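You operate a simulated robot arm through the tools that you are given. There is no shell and no other tool. Be economical: measure what you need, move in short steps, check, and stop when the job is done.

The job below is to be done with a simulated two-armed robot. You get a single attempt, and the scene is never put back.

JOB
Draw the ties of both coils tight and lay the coils on the pink trolley.
Fine: hold each coil with one hand while its white tie is drawn; both go on the top deck.
Where things are to end (x, y in the base frame): black coil within 60 mm of [700, -650]; grey coil within 60 mm of [490, -650].

Only the result counts: the job must be done as asked and must still hold three seconds after the hand-in. Knocking over, shifting, dropping, spilling or breaking anything else fails it.

ROBOT AND FRAMES
Two 6-joint arms with two-finger parallel grippers on one trunk, on a base that drives. Base frame: it is fixed to the floor where the robot stands at the start and does not move with it; the origin is under the middle of the robot, x ahead of it, y to its left, z up; the surface under the hand at the start is at about z = 850. Readings come in mm, degrees, newtons and seconds.
The left shoulder is at the start at [-77, 177, 832], the right one opposite. With the tool pointing down near the work surface each hand reaches from about 100 to 720 mm from the robot's upright axis, wherever it stands, measured 20 degrees to its own side. Places, roughly: sleeve of the pink loom [600, -800, 200]; sleeve of the teal loom [600, -700, 200]; strap end [900, -600, 600]; tie of the black coil [500, 200, 900]; tie of the grey coil [500, -200, 900]; top of the pink trolley [700, -700, 800]. Payload 1.57 kg a hand.
The tool frame of a hand sits at the grasp point between the pads (the TCP): z along the fingers, y along the line on which they close. The tips reach 30 mm beyond it. The gripper opens to 80 mm. The fingers are 17 mm wide and 12 mm thick; the gripper's body (40 by 82 mm) begins 80 mm behind the TCP.
Orientation is that of the tool frame in the base frame, as a unit quaternion [x, y, z, w]. With the fingers straight down and closing along the base's y, the tool's x points along the base's -x, its y along +y and its z along -z.

CONTROLS
- The arms move only by the tool play_rows. It takes "left_steps", "right_steps" or both (then of equal length, played together; a hand with none holds still); each is a list of rows, each a list of 3 entries, a list of its own where there are three numbers: the shift along the base's x, y, z in mm, then the turn, a rotation vector about the base's x, y, z in degrees, then the opening, from 0 (shut) to 1 (fully open). In form: [[[tx, ty, tz], [wx, wy, wz], fingers], ...]. A call has 1 to 8 rows; each row shifts and turns the commanded pose from where the row before left it. Rows are played at 5 a second. More than 50 mm and 8.6 degrees between two rows, or a gripper value outside its range, and nothing of the call is played. Where a pose cannot be reached the arm comes as near as it can. A force on the tool above 40 N (or 10 N above the force at the start of the call, whichever is more), or a blocked arm, ends the call early, and 0.2 s more pass. Each finger travels about 72 mm/s and halts on what it meets, pressing with about 40 N; the grip force reading is that of the motor and also rises with nothing between the fingers. The clock runs only during rows and for 0.2 s after the last one: add rows that do not move to give the fingers time. It gives the time, the measured TCP pose, the force on the tool (base axes), the opening and the grip force at its end, in the units of the frame above (readings bear some noise), with the torque about the TCP (base axes, N m) and any sound that the robot's microphone picked up.
- Cameras (640 x 400 px; columns grow to the right, rows downward): "scene" is now at [23.9, -26.4, 1544.5]; the picture's right is [-0.39, -0.92, 0.00], its down [-0.77, 0.32, -0.56] and it looks along [0.51, -0.21, -0.83] (base axes); focal length 289 px, centre (320, 200). "left" rides on the left gripper at [72, 7, -122] in its tool frame; the picture's right is [-0.09, 1.00, 0.00], its down [-0.84, -0.08, -0.54] and it looks along [-0.54, -0.05, 0.84] (tool axes); focal length 238 px, centre (320, 200). "right" rides on the right gripper at [72, -7, -122] in its tool frame; the picture's right is [0.09, 1.00, 0.00], its down [-0.84, 0.08, -0.54] and it looks along [-0.54, 0.05, 0.84] (tool axes); focal length 238 px, centre (320, 200). There is no depth. A picture from a camera that has moved, and an enlarged one, comes with that camera's place and axes in the base frame and with its lens.
- capture(camera): a new picture of that camera. It takes no simulated time.
- raise_lower(by): slides the trunk up (or, below 0, down) by that many mm; the arms and the scene camera ride with it, the base frame stays. It gives what a move gives, with no picture.
- roll_base(legs): drives the robot by 1 to 6 legs, each [ahead, left, turn to the left] in mm, mm and degrees, along the robot's own axes; the way and the turn of a leg run together, so that a leg with both is an arc; at most 1500 mm and 180 degrees a leg. The arms and the cameras ride along, it lands a little off, and it stops where it bumps. It gives what a move gives.
- aim_head(pan, tilt): turns the head with the scene camera to pan (to the left, within 143 degrees either way) and tilt (down, from -29 to 69), counted from straight ahead of the robot. It gives what a move gives.
- inspect(camera, box): a new picture of the part [left, top, right, bottom] of that camera's present view, enlarged. It takes no simulated time.
- finish_job(): hands the job in; it is judged then, once.

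Go step by step. Nothing tells you exact positions but the pictures and the camera data: compare them with the known pose of the tool, close in by small moves and look again before you grip or let go. The budget is 120 turns and 92 pictures, counting those below and the enlarged ones. Unless the task says otherwise, let go and move clear before handing in, and close with one line.

The tools are called after "Request:" as a command line: name --argument value ..., lists and objects as JSON in quotes. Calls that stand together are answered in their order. play_rows: Moves the arms, as the interface text tells. Its arguments: {"type":"object","properties":{"left_steps":{"type":"array"},"right_steps":{"type":"array"}},"required":[]} The other tools are called the same way: raise_lower (by) slides the trunk up or down; roll_base (legs) drives the base; aim_head (pan, tilt) turns the head that bears the scene camera; capture (camera) takes a picture; inspect (camera, box) takes an enlarged picture of a part of a camera's view; finish_job () hands the job in.

At the start:

```text
clock: 0.0
left_tool_pos: [412.8, 15.3, 1072.1]
left_ee_rot: [0.0, 1.0, 0.0, 0.0]
left_wrist_force: [-0.8, 0.0, 0.2]
left_torque: [-0.02, -0.03, 0.0]
left_width: 79.8
left_gripper_force: 0.1
right_tool_pos: [356.9, -286.9, 1162.2]
right_ee_rot: [0.0, 1.0, 0.0, 0.0]
right_wrist_force: [-0.3, 0.2, 0.4]
right_torque: [0.02, -0.01, 0.02]
right_width: 80.1
right_gripper_force: 0.1
trunk travel left (down, up): [-275.0, 53.0]
robot x, y, heading: [-1.6, 5.7, 0.0]
head pan, tilt: [-22.7, 56.1]
```

scene: 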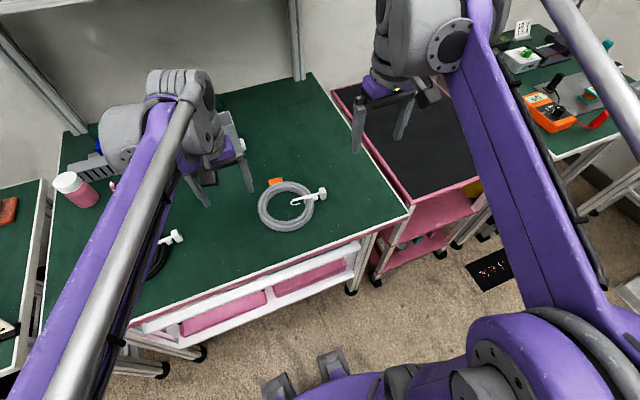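
right: 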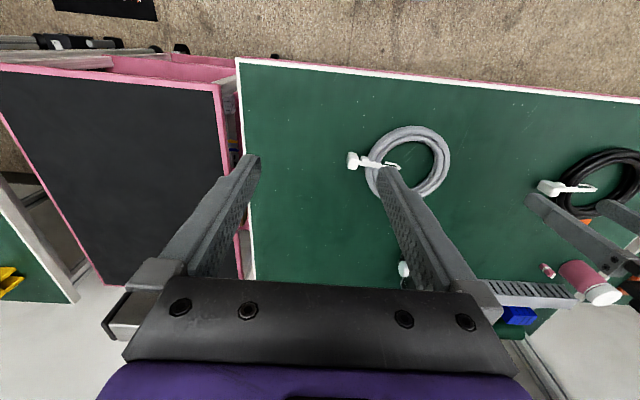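
left: 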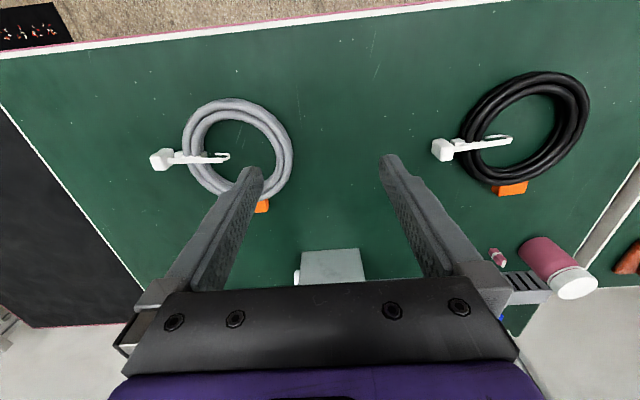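

I see a grey and a black coil on the green table, each with a white tie, and the pink trolley to the right. First I take a closer look at the ties and the trolley.

Request:
inspect --camera "left" --box '[130, 70, 330, 220]'

Request:
inspect --camera "left" --box '[410, 50, 610, 220]'

Request:
aim_head --pan -45 --tilt 45

Request:
capture --camera "scene"

```text
2.67 times, centred on (230, 145) of left
camera zoom: at [341.8, 22.6, 1195.4], right [0.09, 1.0, 0.0], down [0.84, -0.08, 0.54], along [0.54, -0.05, -0.84], focal length 636 px, centre (560, 347)
```

zoom: 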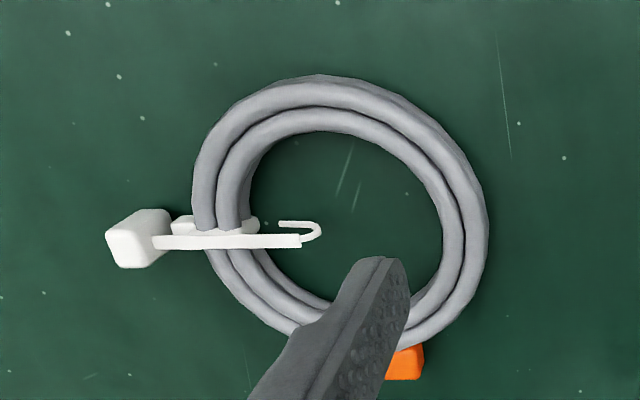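

```text
2.35 times, centred on (510, 135) of left
camera zoom: at [341.8, 22.6, 1195.4], right [0.09, 1.0, 0.0], down [0.84, -0.08, 0.54], along [0.54, -0.05, -0.84], focal length 561 px, centre (-127, 353)
```

zoom: 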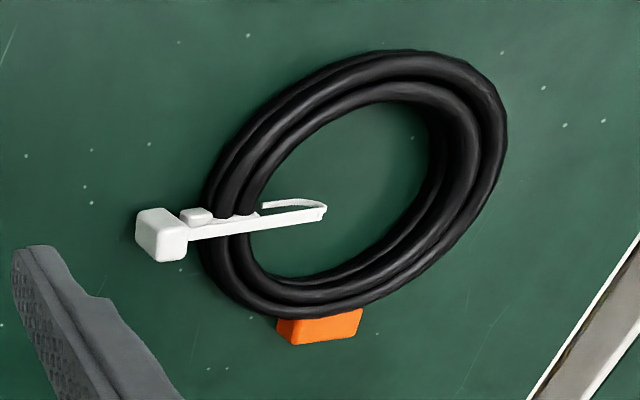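

```text
clock: 0.9
left_tool_pos: [413.9, 14.0, 1073.6]
left_ee_rot: [0.0, 1.0, 0.0, 0.0]
left_wrist_force: [0.5, 0.0, -0.1]
left_torque: [0.0, 0.0, 0.02]
left_width: 80.0
left_gripper_force: 0.1
right_tool_pos: [358.5, -285.5, 1162.1]
right_ee_rot: [0.0, 1.0, 0.0, 0.0]
right_wrist_force: [-0.2, 0.1, -0.1]
right_torque: [-0.01, -0.01, -0.03]
right_width: 79.9
right_gripper_force: 0.1
trunk travel left (down, up): [-275.0, 53.0]
robot x, y, heading: [1.9, 2.9, -0.0]
head pan, tilt: [-45.0, 45.0]
```

```text
86 pictures are left
camera scene: at [16.0, -56.6, 1559.4], right [-0.71, -0.71, 0.0], down [-0.5, 0.5, -0.71], along [0.5, -0.5, -0.71], focal length 289 px, centre (320, 200)
```

scene: 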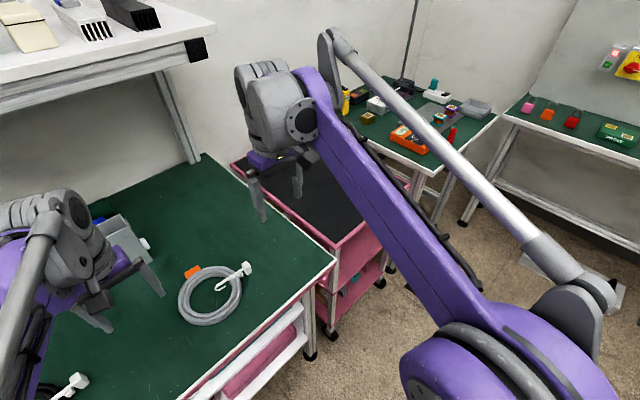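

The tie heads stick out toward −y, so the left hand can hold each coil on its +y side while the right hand pulls the head toward −y. I bring the left hand over the grey coil's rim and turn the right hand toward the tie head.

Request:
play_rows --left_steps '[[[6, -7, -11], [0, 0, 0], 1], [[6, -7, -11], [0, 0, 0], 1], [[6, -7, -11], [0, 0, 0], 1], [[6, -7, -11], [0, 0, 0], 1], [[6, -7, -11], [0, 0, 0], 1], [[6, -7, -11], [0, 0, 0], 1], [[6, -7, -11], [0, 0, 0], 1], [[7, -6, -11], [0, 0, 0], 1]]' --right_steps '[[[12, 3, -13], [0, 0, 8.5], 1], [[12, 3, -13], [0, 0, 8.5], 1], [[12, 3, -13], [0, 0, 8.5], 1], [[12, 3, -13], [0, 0, 8.5], 1], [[12, 3, -13], [0, 0, 8.5], 1], [[12, 3, -13], [0, 0, 8.5], 1], [[12, 3, -13], [0, 0, 8.5], 1], [[12, 3, -13], [0, 0, 8.5], 1]]'

Request:
play_rows --right_steps '[[[1, 5, -18], [0, 0, 7.5], 1], [[1, 5, -18], [0, 0, 7.5], 1], [[1, 5, -18], [0, 0, 7], 1], [[0, 0, 0], [0, 0, 0], 1]]'

Request:
capture --camera "right"

Request:
capture --camera "left"

```text
clock: 2.7
left_tool_pos: [462.4, -40.4, 985.7]
left_ee_rot: [0.0, 1.0, 0.0, 0.0]
left_wrist_force: [0.2, -0.8, 0.3]
left_torque: [-0.03, 0.01, -0.03]
left_width: 79.9
left_gripper_force: 0.0
right_tool_pos: [453.7, -263.3, 1058.1]
right_ee_rot: [-0.56, 0.828, 0.0, 0.0]
right_wrist_force: [0.6, -0.4, -0.8]
right_torque: [0.02, 0.01, -0.02]
right_width: 80.0
right_gripper_force: 0.0
trunk travel left (down, up): [-275.0, 53.0]
robot x, y, heading: [2.2, -2.8, 0.2]
head pan, tilt: [-45.0, 45.0]
```

```text
clock: 3.7
left_tool_pos: [461.9, -39.0, 985.7]
left_ee_rot: [-0.001, 1.0, 0.0, 0.0]
left_wrist_force: [0.0, 0.3, 0.3]
left_torque: [0.01, 0.02, -0.02]
left_width: 79.9
left_gripper_force: 0.1
right_tool_pos: [456.6, -246.6, 1004.1]
right_ee_rot: [0.708, -0.706, 0.0, 0.0]
right_wrist_force: [0.2, 0.2, -0.9]
right_torque: [-0.02, 0.01, -0.01]
right_width: 79.7
right_gripper_force: 0.0
trunk travel left (down, up): [-275.0, 53.0]
robot x, y, heading: [2.7, 1.3, -0.2]
head pan, tilt: [-45.0, 45.0]
```

```text
85 pictures are left
camera right: at [464.0, -319.2, 1126.7], right [-1.0, -0.09, 0.0], down [-0.08, 0.84, 0.54], along [-0.05, 0.54, -0.84], focal length 238 px, centre (320, 200)
```

right: 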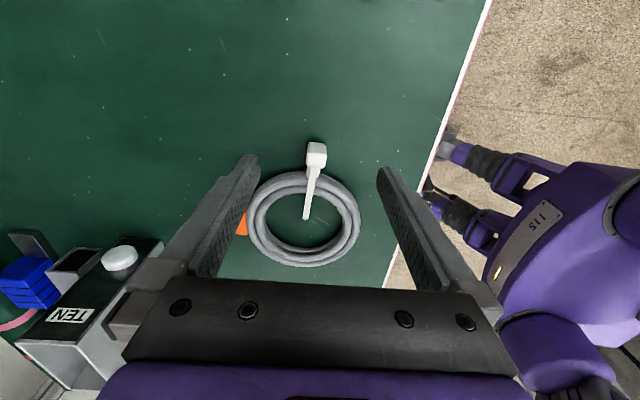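

```text
84 pictures are left
camera left: at [390.5, -32.5, 1107.6], right [0.09, 1.0, 0.0], down [0.84, -0.08, 0.54], along [0.54, -0.05, -0.84], focal length 238 px, centre (320, 200)
```

left: 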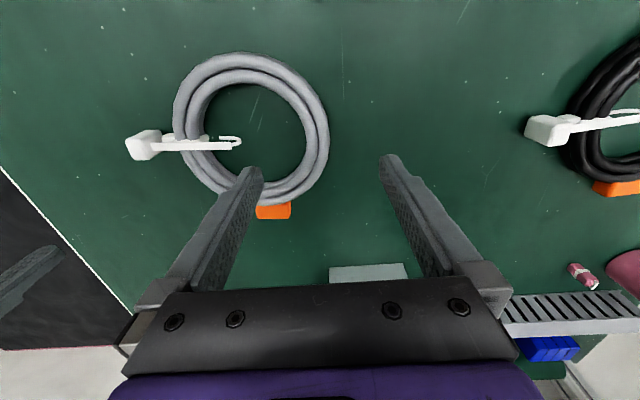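

Both hands are roughly over their targets; the tie head triangulates to about [459, −217, 877]. I zoom in on the head, strap and orange piece before gripping.

Request:
inspect --camera "right" --box '[220, 120, 380, 280]'

Request:
inspect --camera "left" --box '[110, 40, 350, 230]'

```text
2.50 times, centred on (300, 200) of right
camera zoom: at [464.0, -319.2, 1126.7], right [-1.0, -0.09, 0.0], down [-0.08, 0.84, 0.54], along [-0.05, 0.54, -0.84], focal length 596 px, centre (370, 200)
```

zoom: 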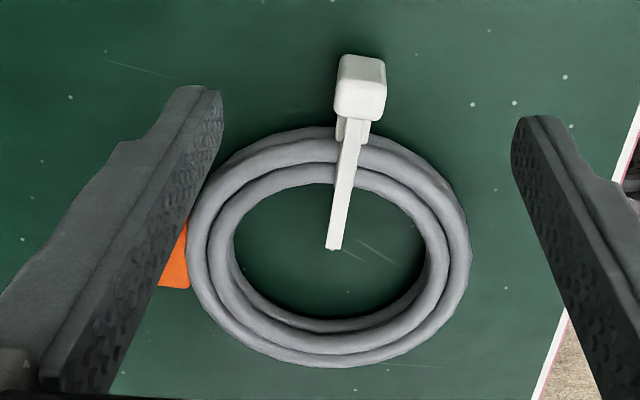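

```text
2.11 times, centred on (230, 135) of left
camera zoom: at [390.5, -32.5, 1107.6], right [0.09, 1.0, 0.0], down [0.84, -0.08, 0.54], along [0.54, -0.05, -0.84], focal length 502 px, centre (510, 337)
```

zoom: 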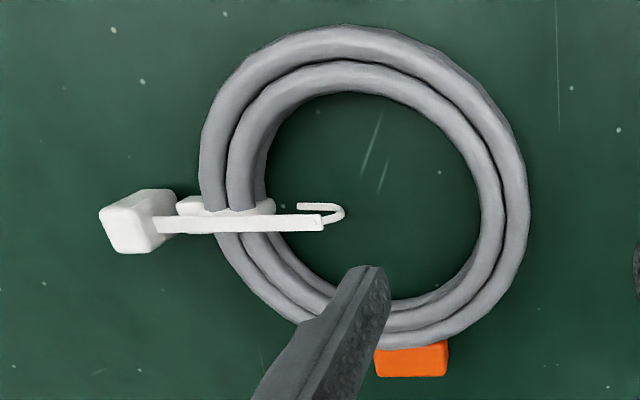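

The head is a ~22 mm block on a strap, and the rim is ~25 mm wide at [468, −43]. I lower both hands with the fingers open.

Request:
play_rows --left_steps '[[[3, -2, -20], [0, 0, 0], 1], [[3, -2, -20], [0, 0, 0], 1], [[0, 0, -20], [0, 0, 0], 1], [[0, 0, -20], [0, 0, 0], 1], [[0, 0, -14], [0, 0, 0], 1], [[0, 0, 0], [0, 0, 0], 1]]' --right_steps '[[[1, 10, -24], [0, 0, 0], 1], [[1, 10, -24], [0, 0, 0], 1], [[1, 9, -24], [0, 0, 0], 1], [[0, 0, -24], [0, 0, 0], 1], [[0, 0, -18], [0, 0, 0], 1], [[0, 0, 0], [0, 0, 0], 1]]'

Request:
capture --camera "right"

Request:
capture --camera "left"

```text
clock: 5.1
left_tool_pos: [467.3, -42.9, 891.5]
left_ee_rot: [0.0, 1.0, 0.0, -0.001]
left_wrist_force: [-0.4, 0.2, -0.1]
left_torque: [-0.02, 0.03, -0.01]
left_width: 80.0
left_gripper_force: 0.1
right_tool_pos: [458.5, -217.4, 889.3]
right_ee_rot: [-0.707, 0.707, 0.0, -0.001]
right_wrist_force: [-0.5, 0.0, 1.0]
right_torque: [0.0, 0.05, 0.02]
right_width: 79.9
right_gripper_force: 0.0
trunk travel left (down, up): [-275.0, 53.0]
robot x, y, heading: [-0.6, 0.6, 0.2]
head pan, tilt: [-45.0, 45.0]
```

```text
81 pictures are left
camera right: at [465.6, -290.2, 1012.6], right [-1.0, -0.09, 0.0], down [-0.08, 0.84, 0.54], along [-0.05, 0.54, -0.84], focal length 238 px, centre (320, 200)
```

right: 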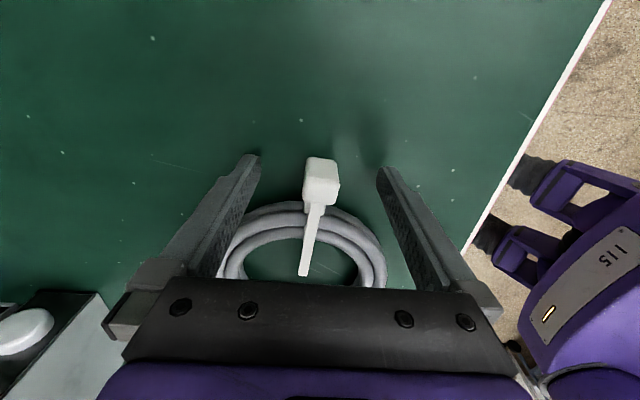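

```text
80 pictures are left
camera left: at [396.5, -36.0, 1013.3], right [0.09, 1.0, 0.0], down [0.84, -0.08, 0.54], along [0.54, -0.05, -0.84], focal length 238 px, centre (320, 200)
```

left: 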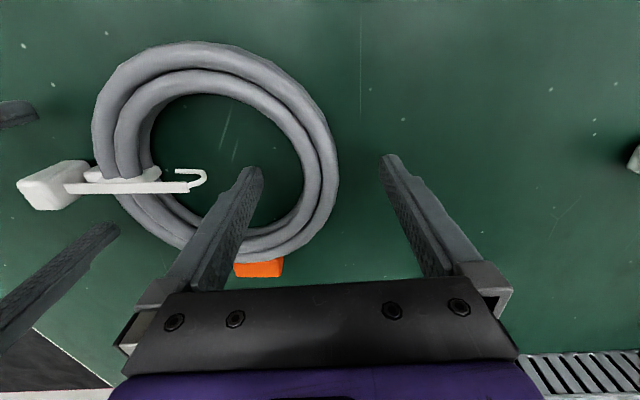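

The geometry is confirmed. I lower both the last few mm and close on the rim and the tie head.

Request:
play_rows --left_steps '[[[0, 2, -4], [0, 0, 0], 1], [[0, 1, -4], [0, 0, 0], 1], [[0, 0, 0], [0, 0, 0], 0.5], [[0, 0, 0], [0, 0, 0], 0], [[0, 0, 0], [0, 0, 0], 0], [[0, 0, 0], [0, 0, 0], 0], [[0, 0, 0], [0, 0, 0], 0]]' --right_steps '[[[0, 0, -3], [0, 0, 0], 1], [[0, 0, -3], [0, 0, 0], 1], [[0, 0, 0], [0, 0, 0], 0.5], [[0, 0, 0], [0, 0, 0], 0], [[0, 0, 0], [0, 0, 0], 0], [[0, 0, 0], [0, 0, 0], 0], [[0, 0, 0], [0, 0, 0], 0]]'

Request:
capture --camera "right"

Request:
capture --camera "left"

```text
clock: 6.7
left_tool_pos: [467.5, -39.3, 883.0]
left_ee_rot: [0.001, 1.0, -0.001, -0.002]
left_wrist_force: [-5.5, 0.1, 0.1]
left_torque: [-0.02, -0.11, -0.61]
left_width: 26.0
left_gripper_force: 38.3
right_tool_pos: [459.5, -218.1, 883.4]
right_ee_rot: [0.707, -0.707, 0.0, 0.0]
right_wrist_force: [6.1, -0.4, 0.8]
right_torque: [0.01, 0.08, -0.47]
right_width: 21.5
right_gripper_force: 34.5
trunk travel left (down, up): [-275.0, 53.0]
robot x, y, heading: [0.7, 1.4, -0.1]
head pan, tilt: [-45.0, 45.0]
```

```text
79 pictures are left
camera right: at [466.2, -290.2, 1006.8], right [-1.0, -0.09, 0.0], down [-0.08, 0.84, 0.54], along [-0.05, 0.54, -0.84], focal length 238 px, centre (320, 200)
```

right: 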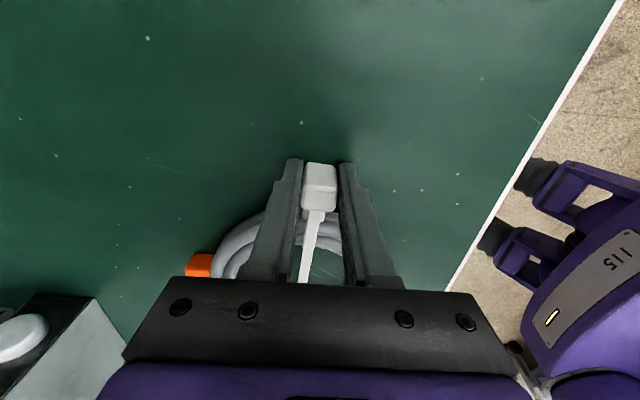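

```text
78 pictures are left
camera left: at [396.4, -33.1, 1005.5], right [0.09, 1.0, 0.0], down [0.84, -0.08, 0.54], along [0.54, -0.05, -0.84], focal length 238 px, centre (320, 200)
```

left: 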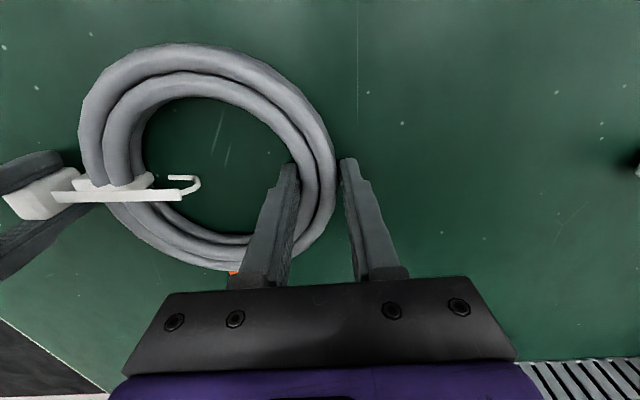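

Both grips hold (rim 26 mm, head 21.5 mm). Now I pull the head toward −y in small steps.

Request:
play_rows --right_steps '[[[0, -5, 0], [0, 0, 0], 0], [[0, -5, 0], [0, 0, 0], 0], [[0, -5, 0], [0, 0, 0], 0], [[0, 0, 0], [0, 0, 0], 0]]'

Request:
capture --camera "left"

```text
clock: 7.7
left_tool_pos: [467.7, -40.5, 884.2]
left_ee_rot: [0.0, 1.0, -0.001, -0.001]
left_wrist_force: [-5.8, -1.0, -2.0]
left_torque: [0.04, 0.21, -0.49]
left_width: 26.4
left_gripper_force: 37.2
right_tool_pos: [459.3, -233.6, 883.3]
right_ee_rot: [-0.707, 0.707, 0.0, 0.0]
right_wrist_force: [4.1, -0.8, 4.1]
right_torque: [0.42, -0.03, -0.48]
right_width: 21.6
right_gripper_force: 34.7
trunk travel left (down, up): [-275.0, 53.0]
robot x, y, heading: [2.3, -1.0, 0.1]
head pan, tilt: [-45.0, 45.0]
```

```text
77 pictures are left
camera left: at [396.5, -33.0, 1005.5], right [0.09, 1.0, 0.0], down [0.84, -0.08, 0.54], along [0.54, -0.05, -0.84], focal length 238 px, centre (320, 200)
```

left: 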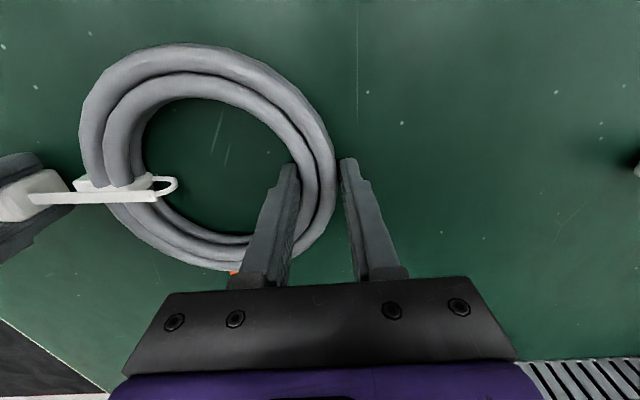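

The strap is running through and the loop is closing. I keep pulling.

Request:
play_rows --right_steps '[[[0, -4, 0], [0, 0, 0], 0], [[0, -4, 0], [0, 0, 0], 0], [[0, -4, 0], [0, 0, 0], 0], [[0, -4, 0], [0, 0, 0], 0], [[0, 0, 0], [0, 0, 0], 0]]'

Request:
capture --camera "left"

```text
clock: 8.9
left_tool_pos: [468.9, -40.3, 883.1]
left_ee_rot: [0.0, 1.0, 0.0, 0.0]
left_wrist_force: [-5.7, 1.3, -0.2]
left_torque: [-0.06, -0.04, -0.66]
left_width: 25.9
left_gripper_force: 37.3
right_tool_pos: [458.7, -249.2, 883.4]
right_ee_rot: [0.707, -0.707, 0.0, 0.0]
right_wrist_force: [5.4, -0.8, -0.6]
right_torque: [-0.29, -0.01, -0.49]
right_width: 21.2
right_gripper_force: 34.5
trunk travel left (down, up): [-275.0, 53.0]
robot x, y, heading: [-3.6, -0.6, 0.1]
head pan, tilt: [-45.0, 45.0]
```

```text
76 pictures are left
camera left: at [396.7, -32.9, 1005.4], right [0.09, 1.0, 0.0], down [0.84, -0.08, 0.54], along [0.54, -0.05, -0.84], focal length 238 px, centre (320, 200)
```

left: 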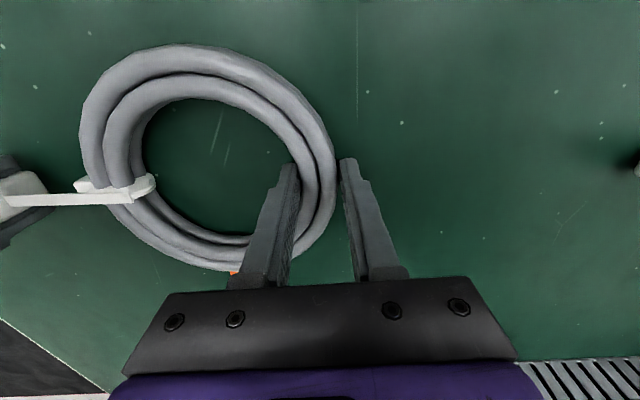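

The loop is almost flush, but there was no resistance or click yet. I pull further in smaller steps.

Request:
play_rows --right_steps '[[[0, -3, 0], [0, 0, 0], 0], [[0, -3, 0], [0, 0, 0], 0], [[0, -3, 0], [0, 0, 0], 0], [[0, -3, 0], [0, 0, 0], 0]]'

Request:
capture --camera "left"

```text
clock: 9.9
left_tool_pos: [468.4, -39.7, 882.8]
left_ee_rot: [0.0, 1.0, 0.0, 0.0]
left_wrist_force: [-4.2, -0.1, 0.6]
left_torque: [-0.14, 0.05, -0.61]
left_width: 25.9
left_gripper_force: 37.5
right_tool_pos: [459.5, -261.2, 884.1]
right_ee_rot: [0.707, -0.707, -0.001, 0.001]
right_wrist_force: [5.3, 0.1, -0.1]
right_torque: [-0.07, 0.03, -0.47]
right_width: 21.3
right_gripper_force: 34.5
trunk travel left (down, up): [-275.0, 53.0]
robot x, y, heading: [-1.1, -1.6, 0.0]
head pan, tilt: [-45.0, 45.0]
```

```text
75 pictures are left
camera left: at [396.7, -33.1, 1005.4], right [0.09, 1.0, 0.0], down [0.84, -0.08, 0.54], along [0.54, -0.05, -0.84], focal length 238 px, centre (320, 200)
```

left: 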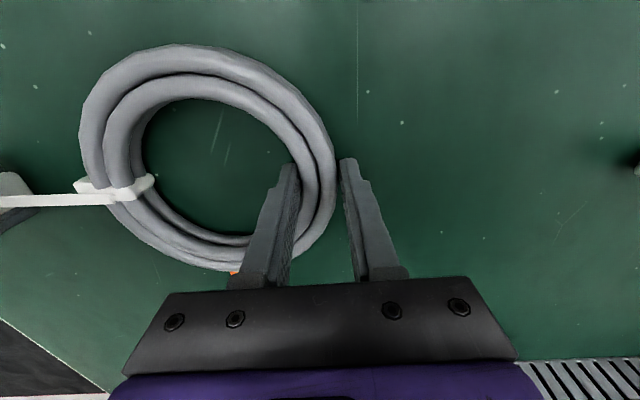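

No force rise so far, so I zoom in to see how the strap and buckle are doing.

Request:
inspect --camera "left" --box '[0, 140, 190, 260]'

Request:
capture --camera "right"

```text
3.33 times, centred on (95, 200) of left
camera zoom: at [396.7, -33.1, 1005.4], right [0.09, 1.0, 0.0], down [0.84, -0.08, 0.54], along [0.54, -0.05, -0.84], focal length 794 px, centre (1070, 200)
```

zoom: 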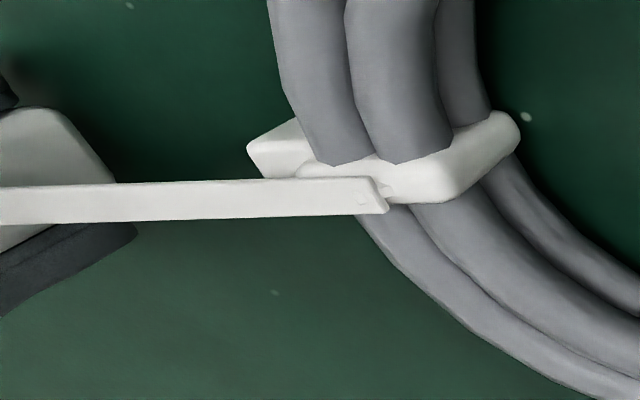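

```text
73 pictures are left
camera right: at [466.6, -333.6, 1007.0], right [-1.0, -0.09, 0.0], down [-0.08, 0.84, 0.54], along [-0.05, 0.54, -0.84], focal length 238 px, centre (320, 200)
```

right: 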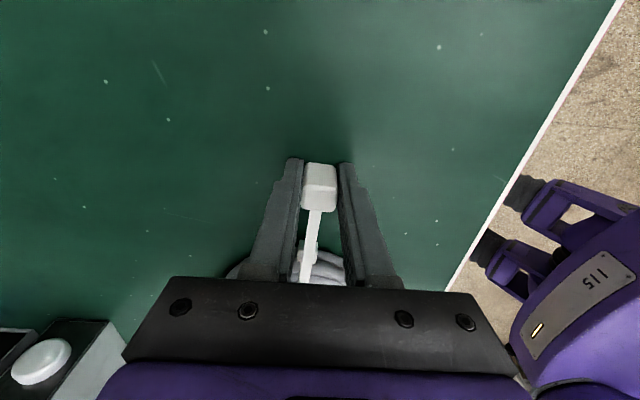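

The sliding strap's inner end is still over the bundle and moving freely. I continue until it meets a stop.

Request:
play_rows --right_steps '[[[0, -2, 0], [0, 0, 0], 0], [[0, -2, 0], [0, 0, 0], 0], [[0, -2, 0], [0, 0, 0], 0], [[0, -2, 0], [0, 0, 0], 0], [[0, 0, 0], [0, 0, 0], 0]]'

Request:
inspect --camera "left" --box '[0, 140, 190, 260]'

```text
clock: 11.1
left_tool_pos: [468.5, -42.0, 883.6]
left_ee_rot: [0.0, 1.0, -0.002, 0.001]
left_wrist_force: [-5.4, -21.5, 0.1]
left_torque: [-0.45, 0.07, -0.72]
left_width: 26.1
left_gripper_force: 36.9
right_tool_pos: [459.9, -269.0, 884.5]
right_ee_rot: [0.708, -0.706, -0.002, -0.001]
right_wrist_force: [5.2, 21.5, 0.4]
right_torque: [0.14, 0.0, -0.44]
right_width: 21.6
right_gripper_force: 34.6
trunk travel left (down, up): [-275.0, 53.0]
robot x, y, heading: [2.4, 2.8, -0.2]
head pan, tilt: [-45.0, 45.0]
```

```text
3.33 times, centred on (95, 200) of left
camera zoom: at [396.4, -34.1, 1005.4], right [0.09, 1.0, 0.0], down [0.84, -0.08, 0.54], along [0.54, -0.05, -0.84], focal length 794 px, centre (1070, 200)
```

zoom: 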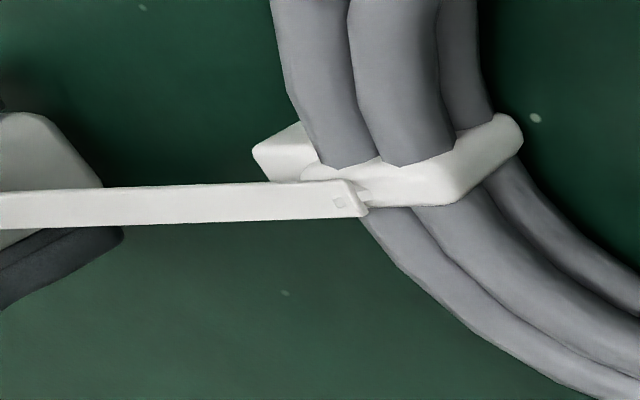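

Tension rose to 21 N, so the tie is at its stop. I give a short firmer tug to make sure it has seated.

Request:
play_rows --right_steps '[[[0, -1, 0], [0, 0, 0], 0], [[0, -1, 0], [0, 0, 0], 0], [[0, 0, 0], [0, 0, 0], 0]]'

Request:
inspect --camera "left" --box '[0, 140, 190, 260]'

```text
clock: 11.9
left_tool_pos: [467.2, -40.6, 883.6]
left_ee_rot: [0.001, 1.0, -0.002, 0.0]
left_wrist_force: [-5.0, -26.0, 0.4]
left_torque: [-0.24, 0.1, -0.68]
left_width: 26.1
left_gripper_force: 37.2
right_tool_pos: [459.8, -271.2, 883.2]
right_ee_rot: [-0.707, 0.707, 0.002, 0.001]
right_wrist_force: [4.8, 26.3, -0.1]
right_torque: [0.16, -0.02, -0.37]
right_width: 21.5
right_gripper_force: 34.7
trunk travel left (down, up): [-275.0, 53.0]
robot x, y, heading: [3.5, -1.0, -0.0]
head pan, tilt: [-45.0, 45.0]
```

```text
3.33 times, centred on (95, 200) of left
camera zoom: at [396.4, -33.9, 1005.6], right [0.09, 1.0, 0.0], down [0.84, -0.08, 0.54], along [0.54, -0.05, -0.84], focal length 794 px, centre (1070, 200)
```

zoom: 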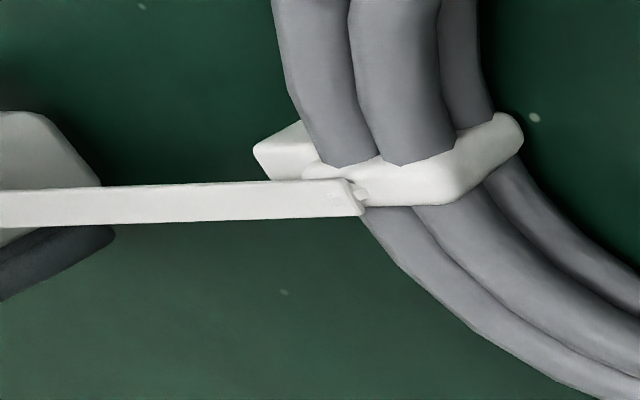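

The grey tie is drawn tight. I relax the pull, open the right hand and lift it clear.

Request:
play_rows --right_steps '[[[0, 2, 0], [0, 0, 0], 0], [[0, 0, 0], [0, 0, 0], 0.5], [[0, 0, 0], [0, 0, 0], 1], [[0, 0, 0], [0, 0, 0], 1], [[0, 0, 30], [0, 0, 0], 1], [[0, 0, 45], [0, 0, 0], 1], [[-10, 0, 45], [0, 0, -6], 1], [[-20, 0, 40], [0, 0, -8], 1]]'

Request:
play_rows --right_steps '[[[-10, 5, 12], [0, 0, -8.5], 1], [[-10, 5, 12], [0, 0, -8.5], 1], [[-10, 5, 12], [0, 0, -8.5], 1], [[-10, 5, 12], [0, 0, -8.5], 1], [[-10, 5, 12], [0, 0, -8.5], 1], [[-10, 5, 12], [0, 0, -8.5], 1], [[-10, 5, 12], [0, 0, -8.5], 1], [[-10, 5, 12], [0, 0, -8.5], 1]]'

Request:
play_rows --left_steps '[[[0, 0, 10], [0, 0, 0], 0], [[0, 0, 15], [0, 0, 0], 0], [[0, 0, 15], [0, 0, 0], 0], [[0, 0, 20], [0, 0, 0], 0], [[0, 0, 20], [0, 0, 0], 0], [[0, 0, 20], [0, 0, 0], 0], [[0, 0, 0], [0, 0, 0], 0], [[0, 0, 0], [0, 0, 0], 0]]'

Request:
capture --camera "left"

Request:
capture --camera "scene"

```text
clock: 13.7
left_tool_pos: [467.9, -40.5, 882.1]
left_ee_rot: [0.0, 1.0, 0.0, 0.0]
left_wrist_force: [0.4, 0.0, -0.7]
left_torque: [0.14, 0.01, 0.01]
left_width: 25.6
left_gripper_force: 36.5
right_tool_pos: [428.0, -270.6, 1046.2]
right_ee_rot: [-0.616, 0.788, 0.0, 0.0]
right_wrist_force: [0.5, -0.2, 0.5]
right_torque: [-0.02, -0.04, 0.0]
right_width: 80.2
right_gripper_force: 0.0
trunk travel left (down, up): [-275.0, 53.0]
robot x, y, heading: [1.4, -4.9, 0.1]
head pan, tilt: [-45.0, 45.0]
```

```text
clock: 15.5
left_tool_pos: [467.3, -39.0, 884.0]
left_ee_rot: [0.0, 1.0, 0.0, 0.0]
left_wrist_force: [-0.6, 0.6, 0.0]
left_torque: [-0.01, 0.06, -0.08]
left_width: 25.2
left_gripper_force: 37.0
right_tool_pos: [350.3, -229.5, 1139.5]
right_ee_rot: [-0.069, 0.998, 0.001, 0.0]
right_wrist_force: [1.0, -0.1, 0.0]
right_torque: [-0.01, -0.02, 0.01]
right_width: 80.3
right_gripper_force: 0.0
trunk travel left (down, up): [-275.0, 53.0]
robot x, y, heading: [0.4, 0.3, -0.0]
head pan, tilt: [-45.0, 45.0]
```

```text
clock: 17.3
left_tool_pos: [469.2, -41.5, 983.5]
left_ee_rot: [0.0, 1.0, 0.0, 0.0]
left_wrist_force: [-0.5, -0.6, -1.9]
left_torque: [0.14, 0.02, 0.0]
left_width: 25.4
left_gripper_force: 36.8
right_tool_pos: [349.6, -231.1, 1139.9]
right_ee_rot: [-0.07, 0.998, -0.001, 0.0]
right_wrist_force: [0.4, 0.1, -0.5]
right_torque: [0.01, -0.03, -0.03]
right_width: 79.9
right_gripper_force: 0.2
trunk travel left (down, up): [-275.0, 53.0]
robot x, y, heading: [-3.9, 3.7, -0.0]
head pan, tilt: [-45.0, 45.0]
```

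```text
70 pictures are left
camera left: at [397.2, -33.5, 1105.9], right [0.09, 1.0, 0.0], down [0.84, -0.08, 0.54], along [0.54, -0.05, -0.84], focal length 238 px, centre (320, 200)
```

left: 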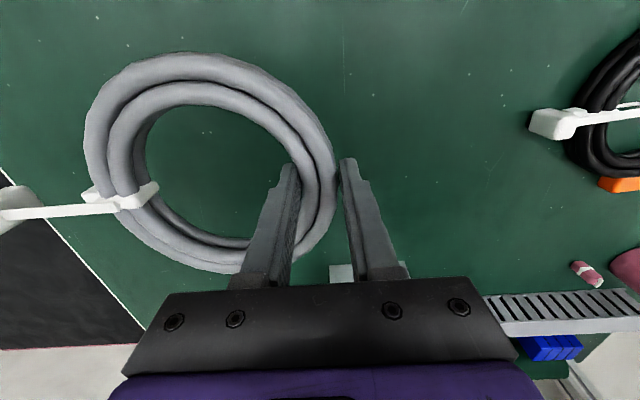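

```text
69 pictures are left
camera scene: at [16.1, -56.6, 1559.4], right [-0.71, -0.71, 0.0], down [-0.5, 0.5, -0.71], along [0.5, -0.5, -0.71], focal length 289 px, centre (320, 200)
```

scene: 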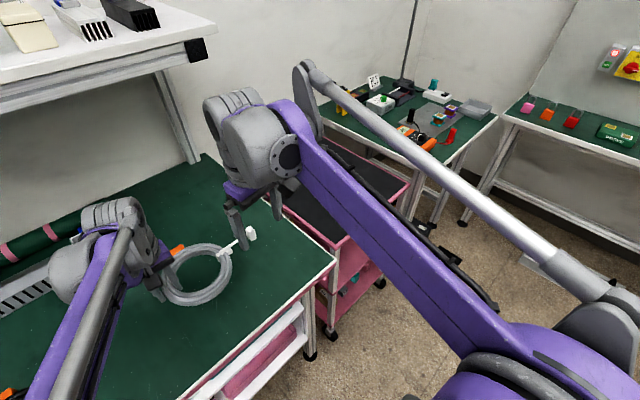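

The coil is held level with the tie tight. I drive sideways to the right, in front of the trolley, and look.

Request:
roll_base --legs '[[0, -620, 0]]'

Request:
capture --camera "left"

Request:
aim_head --pan 0 --tilt 55

Request:
capture --camera "scene"

```text
clock: 23.2
left_tool_pos: [469.1, -658.4, 983.4]
left_ee_rot: [-0.002, 1.0, 0.0, 0.0]
left_wrist_force: [0.0, 0.2, -1.9]
left_torque: [0.14, 0.02, 0.01]
left_width: 25.7
left_gripper_force: 36.8
right_tool_pos: [350.2, -847.7, 1139.5]
right_ee_rot: [-0.071, 0.997, 0.0, 0.0]
right_wrist_force: [0.6, 0.0, 0.0]
right_torque: [0.0, 0.03, 0.04]
right_width: 79.8
right_gripper_force: 0.0
trunk travel left (down, up): [-275.0, 53.0]
robot x, y, heading: [-0.7, -619.8, 0.1]
head pan, tilt: [-45.0, 45.0]
```

```text
68 pictures are left
camera left: at [398.2, -651.2, 1105.8], right [0.09, 1.0, 0.0], down [0.84, -0.07, 0.54], along [0.54, -0.05, -0.84], focal length 238 px, centre (320, 200)
```

left: 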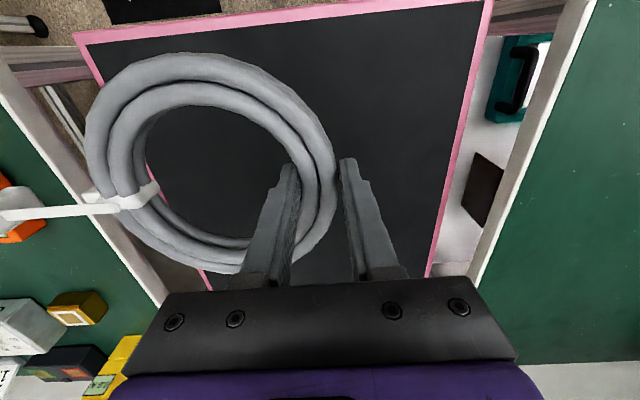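

```text
clock: 24.3
left_tool_pos: [470.3, -657.3, 982.9]
left_ee_rot: [-0.002, 1.0, 0.0, 0.001]
left_wrist_force: [-0.7, 0.2, -1.9]
left_torque: [0.13, 0.04, -0.04]
left_width: 25.6
left_gripper_force: 36.8
right_tool_pos: [350.7, -846.8, 1139.7]
right_ee_rot: [-0.071, 0.997, 0.0, 0.0]
right_wrist_force: [0.3, 0.5, -0.1]
right_torque: [0.0, -0.01, -0.02]
right_width: 80.0
right_gripper_force: 0.0
trunk travel left (down, up): [-275.0, 53.0]
robot x, y, heading: [3.8, -617.5, 0.1]
head pan, tilt: [0.0, 55.0]
```

```text
67 pictures are left
camera scene: at [31.6, -617.9, 1546.0], right [0.0, -1.0, 0.0], down [-0.82, 0.0, -0.57], along [0.57, 0.0, -0.82], focal length 289 px, centre (320, 200)
```

scene: 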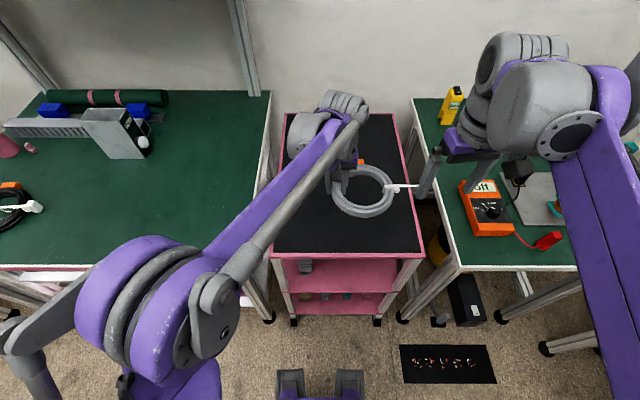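

The coil is over the deck (about x 371–966, y −908…−484, z ≈ 805). I shift the left hand so that the coil centre comes over [490, −650] and descend part-way.

Request:
play_rows --left_steps '[[[4, 18, 0], [0, 0, 0], 0], [[4, 18, -10], [0, 0, 0], 0], [[4, 18, -15], [0, 0, 0], 0], [[5, 20, -20], [0, 0, 0], 0], [[0, 0, -25], [0, 0, 0], 0], [[0, 0, -25], [0, 0, 0], 0], [[0, 0, -18], [0, 0, 0], 0], [[0, 0, 0], [0, 0, 0], 0]]'

Request:
capture --camera "scene"

Request:
capture --camera "left"

```text
clock: 26.1
left_tool_pos: [485.9, -583.9, 870.5]
left_ee_rot: [-0.001, 1.0, 0.0, 0.0]
left_wrist_force: [-0.3, -0.3, -1.6]
left_torque: [0.18, 0.02, -0.01]
left_width: 25.3
left_gripper_force: 36.9
right_tool_pos: [351.0, -847.4, 1140.3]
right_ee_rot: [-0.071, 0.997, 0.001, 0.0]
right_wrist_force: [0.3, 0.7, 0.3]
right_torque: [-0.02, 0.0, -0.01]
right_width: 80.0
right_gripper_force: 0.1
trunk travel left (down, up): [-275.0, 53.0]
robot x, y, heading: [2.5, -614.4, 0.1]
head pan, tilt: [0.0, 55.0]
```

```text
66 pictures are left
camera scene: at [31.4, -617.8, 1546.0], right [0.0, -1.0, 0.0], down [-0.82, 0.0, -0.57], along [0.57, 0.0, -0.82], focal length 289 px, centre (320, 200)
```

scene: 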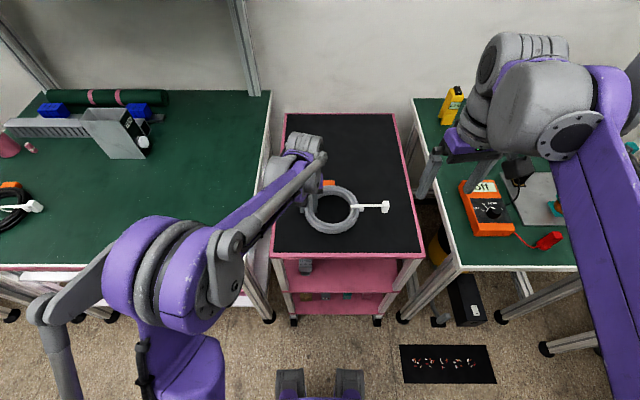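

```text
65 pictures are left
camera left: at [415.0, -577.4, 992.6], right [0.09, 1.0, 0.0], down [0.84, -0.07, 0.54], along [0.54, -0.05, -0.84], focal length 238 px, centre (320, 200)
```

left: 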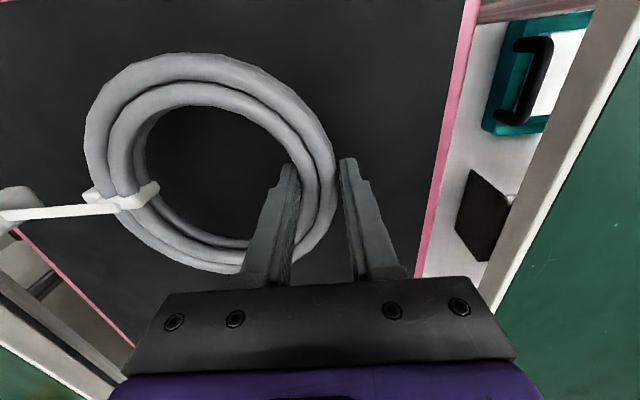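

Coil centre reads about [480, −650], good. I lower gently and watch the force.

Request:
play_rows --left_steps '[[[0, 0, -5], [0, 0, 0], 0], [[0, 0, -5], [0, 0, 0], 0], [[0, 0, -4], [0, 0, 0], 0], [[0, 0, -4], [0, 0, 0], 0], [[0, 0, -3], [0, 0, 0], 0], [[0, 0, -3], [0, 0, 0], 0], [[0, 0, 0], [0, 0, 0], 0]]'

```text
clock: 27.7
left_tool_pos: [487.1, -584.1, 847.2]
left_ee_rot: [-0.001, 1.0, -0.001, 0.0]
left_wrist_force: [0.8, 0.5, -2.6]
left_torque: [0.14, -0.02, 0.03]
left_width: 25.4
left_gripper_force: 36.6
right_tool_pos: [350.7, -846.5, 1140.5]
right_ee_rot: [-0.071, 0.997, 0.0, 0.0]
right_wrist_force: [0.1, -0.8, -0.1]
right_torque: [0.0, 0.03, -0.02]
right_width: 79.8
right_gripper_force: 0.1
trunk travel left (down, up): [-275.0, 53.0]
robot x, y, heading: [-0.6, -616.7, 0.2]
head pan, tilt: [0.0, 55.0]
```

Request:
play_rows --left_steps '[[[0, 0, -3], [0, 0, 0], 0], [[0, 0, -2], [0, 0, 0], 0], [[0, 0, -2], [0, 0, 0], 0], [[0, 0, 0], [0, 0, 0], 0]]'

Request:
inspect --camera "scene" --box '[240, 150, 440, 275]'

```text
clock: 28.7
left_tool_pos: [486.9, -584.0, 838.8]
left_ee_rot: [-0.001, 1.0, 0.001, 0.0]
left_wrist_force: [0.0, -0.3, -2.3]
left_torque: [0.14, 0.02, 0.0]
left_width: 25.3
left_gripper_force: 37.1
right_tool_pos: [350.9, -847.8, 1139.6]
right_ee_rot: [-0.072, 0.997, 0.001, 0.0]
right_wrist_force: [-0.1, 0.4, 0.7]
right_torque: [-0.02, -0.02, 0.0]
right_width: 80.1
right_gripper_force: 0.1
trunk travel left (down, up): [-275.0, 53.0]
robot x, y, heading: [1.1, -618.0, 0.4]
head pan, tilt: [0.0, 55.0]
```

```text
3.20 times, centred on (340, 212) of scene
camera zoom: at [31.6, -617.8, 1546.0], right [0.0, -1.0, 0.0], down [-0.82, 0.0, -0.57], along [0.57, 0.0, -0.82], focal length 924 px, centre (256, 160)
```

zoom: 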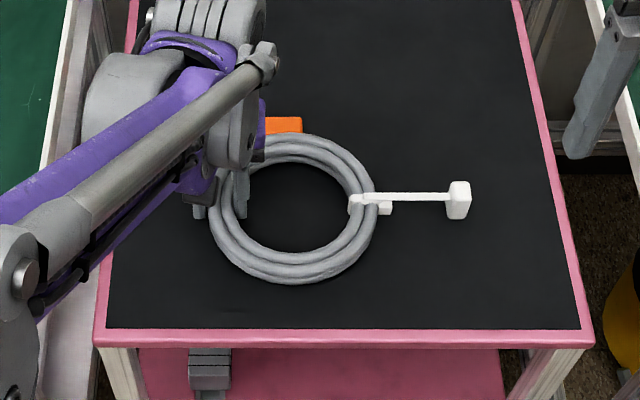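

Request:
play_rows --left_steps '[[[0, 0, -2], [0, 0, 0], 0], [[0, 0, -2], [0, 0, 0], 0], [[0, 0, 0], [0, 0, 0], 0]]'

Request:
play_rows --left_steps '[[[0, 0, -2], [0, 0, 0], 0], [[0, 0, -1], [0, 0, 0], 0], [[0, 0, 0], [0, 0, 0], 0]]'

```text
clock: 29.5
left_tool_pos: [486.3, -583.3, 835.8]
left_ee_rot: [-0.002, 1.0, 0.0, -0.001]
left_wrist_force: [0.2, -0.1, -0.2]
left_torque: [-0.04, -0.04, 0.0]
left_width: 25.4
left_gripper_force: 37.0
right_tool_pos: [350.3, -847.6, 1139.6]
right_ee_rot: [-0.072, 0.997, 0.0, 0.0]
right_wrist_force: [0.4, -0.5, 0.4]
right_torque: [0.02, 0.03, 0.02]
right_width: 80.0
right_gripper_force: 0.0
trunk travel left (down, up): [-275.0, 53.0]
robot x, y, heading: [0.7, -619.6, 0.5]
head pan, tilt: [0.0, 55.0]
```

```text
clock: 30.3
left_tool_pos: [485.9, -584.9, 833.2]
left_ee_rot: [-0.002, 1.0, 0.0, 0.001]
left_wrist_force: [5.5, 0.6, 28.8]
left_torque: [-0.04, -0.16, 0.02]
left_width: 25.5
left_gripper_force: 36.5
right_tool_pos: [348.8, -847.0, 1140.0]
right_ee_rot: [-0.071, 0.997, -0.001, 0.002]
right_wrist_force: [-1.0, 0.3, 0.3]
right_torque: [-0.02, 0.0, 0.01]
right_width: 79.8
right_gripper_force: 0.1
trunk travel left (down, up): [-275.0, 53.0]
robot x, y, heading: [0.6, -618.1, 0.2]
head pan, tilt: [0.0, 55.0]
```

The coil rests firmly on the deck. I ease up 2 mm, open and rise straight up.

Request:
play_rows --left_steps '[[[0, 0, 2], [0, 0, 0], 0], [[0, 0, 0], [0, 0, 0], 0.4], [[0, 0, 0], [0, 0, 0], 0.8], [[0, 0, 0], [0, 0, 0], 1], [[0, 0, 0], [0, 0, 0], 1], [[0, 0, 20], [0, 0, 0], 1], [[0, 0, 40], [0, 0, 0], 1], [[0, 0, 40], [0, 0, 0], 1]]'

Request:
play_rows --left_steps '[[[-5, 0, 40], [0, 0, 0], 1], [[-5, 0, 40], [0, 0, 0], 1], [[-5, 0, 30], [0, 0, 0], 1], [[0, 0, 0], [0, 0, 0], 1]]'

Request:
inspect --camera "scene" --box '[240, 150, 440, 275]'

Request:
capture --camera "left"

```text
clock: 32.1
left_tool_pos: [486.5, -583.9, 933.5]
left_ee_rot: [-0.002, 1.0, 0.0, 0.0]
left_wrist_force: [-0.1, -0.1, 0.1]
left_torque: [0.0, -0.02, 0.01]
left_width: 80.0
left_gripper_force: 0.0
right_tool_pos: [351.1, -847.8, 1140.6]
right_ee_rot: [-0.071, 0.997, 0.0, 0.0]
right_wrist_force: [0.3, 0.7, 0.2]
right_torque: [-0.04, -0.03, 0.01]
right_width: 80.0
right_gripper_force: 0.0
trunk travel left (down, up): [-275.0, 53.0]
robot x, y, heading: [-2.5, -621.0, 0.3]
head pan, tilt: [0.0, 55.0]
```

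```text
clock: 33.1
left_tool_pos: [471.3, -584.5, 1044.9]
left_ee_rot: [-0.001, 1.0, 0.001, 0.001]
left_wrist_force: [-0.1, 0.0, -0.3]
left_torque: [0.0, 0.03, 0.02]
left_width: 80.1
left_gripper_force: 0.1
right_tool_pos: [350.7, -848.0, 1139.6]
right_ee_rot: [-0.071, 0.997, 0.0, 0.0]
right_wrist_force: [0.3, -0.4, -0.1]
right_torque: [0.02, 0.01, 0.01]
right_width: 80.1
right_gripper_force: 0.1
trunk travel left (down, up): [-275.0, 53.0]
robot x, y, heading: [-2.2, -618.7, 0.3]
head pan, tilt: [0.0, 55.0]
```

```text
3.20 times, centred on (340, 212) of scene
camera zoom: at [31.6, -617.7, 1545.9], right [0.0, -1.0, 0.0], down [-0.82, 0.0, -0.57], along [0.57, 0.0, -0.82], focal length 924 px, centre (256, 160)
```

zoom: 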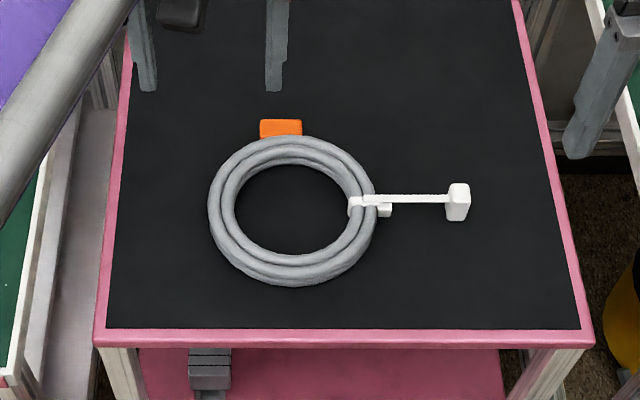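

```text
62 pictures are left
camera left: at [400.2, -577.4, 1166.6], right [0.09, 1.0, 0.0], down [0.84, -0.07, 0.54], along [0.54, -0.05, -0.84], focal length 238 px, centre (320, 200)
```

left: 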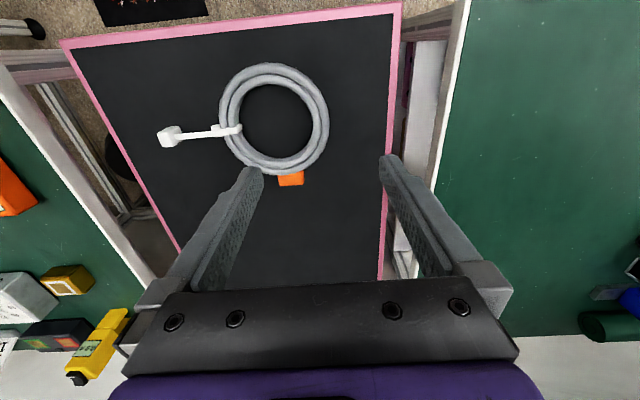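

The grey coil lies at about [484, −650], tie still tight. I drive back left to work on the black coil.

Request:
roll_base --legs '[[0, 770, 0]]'

Request:
capture --camera "left"

Request:
capture --camera "scene"

```text
clock: 40.2
left_tool_pos: [471.0, 180.8, 1044.1]
left_ee_rot: [0.001, 1.0, 0.0, 0.0]
left_wrist_force: [-0.1, 0.1, -0.1]
left_torque: [0.04, -0.02, -0.01]
left_width: 79.9
left_gripper_force: 0.0
right_tool_pos: [350.2, -81.1, 1140.1]
right_ee_rot: [-0.069, 0.998, -0.001, -0.001]
right_wrist_force: [-0.5, -0.3, -0.4]
right_torque: [0.0, 0.02, -0.01]
right_width: 80.0
right_gripper_force: 0.1
trunk travel left (down, up): [-275.0, 53.0]
robot x, y, heading: [3.4, 147.6, -0.2]
head pan, tilt: [0.0, 55.0]
```

```text
61 pictures are left
camera left: at [400.0, 188.4, 1166.3], right [0.09, 1.0, 0.0], down [0.84, -0.08, 0.54], along [0.54, -0.05, -0.84], focal length 238 px, centre (320, 200)
```

left: 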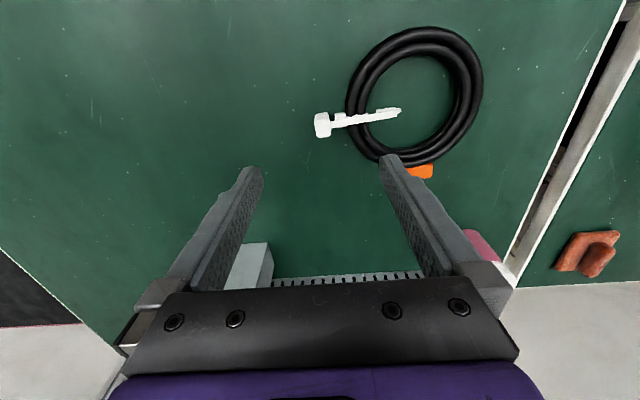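

```text
60 pictures are left
camera scene: at [31.1, 149.7, 1546.0], right [0.0, -1.0, 0.0], down [-0.82, 0.0, -0.57], along [0.57, 0.0, -0.82], focal length 289 px, centre (320, 200)
```

scene: 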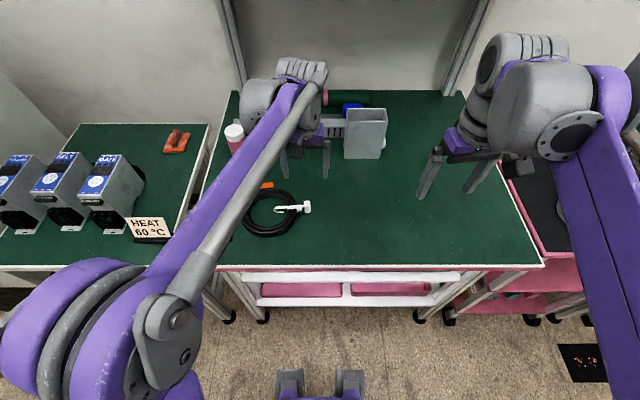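

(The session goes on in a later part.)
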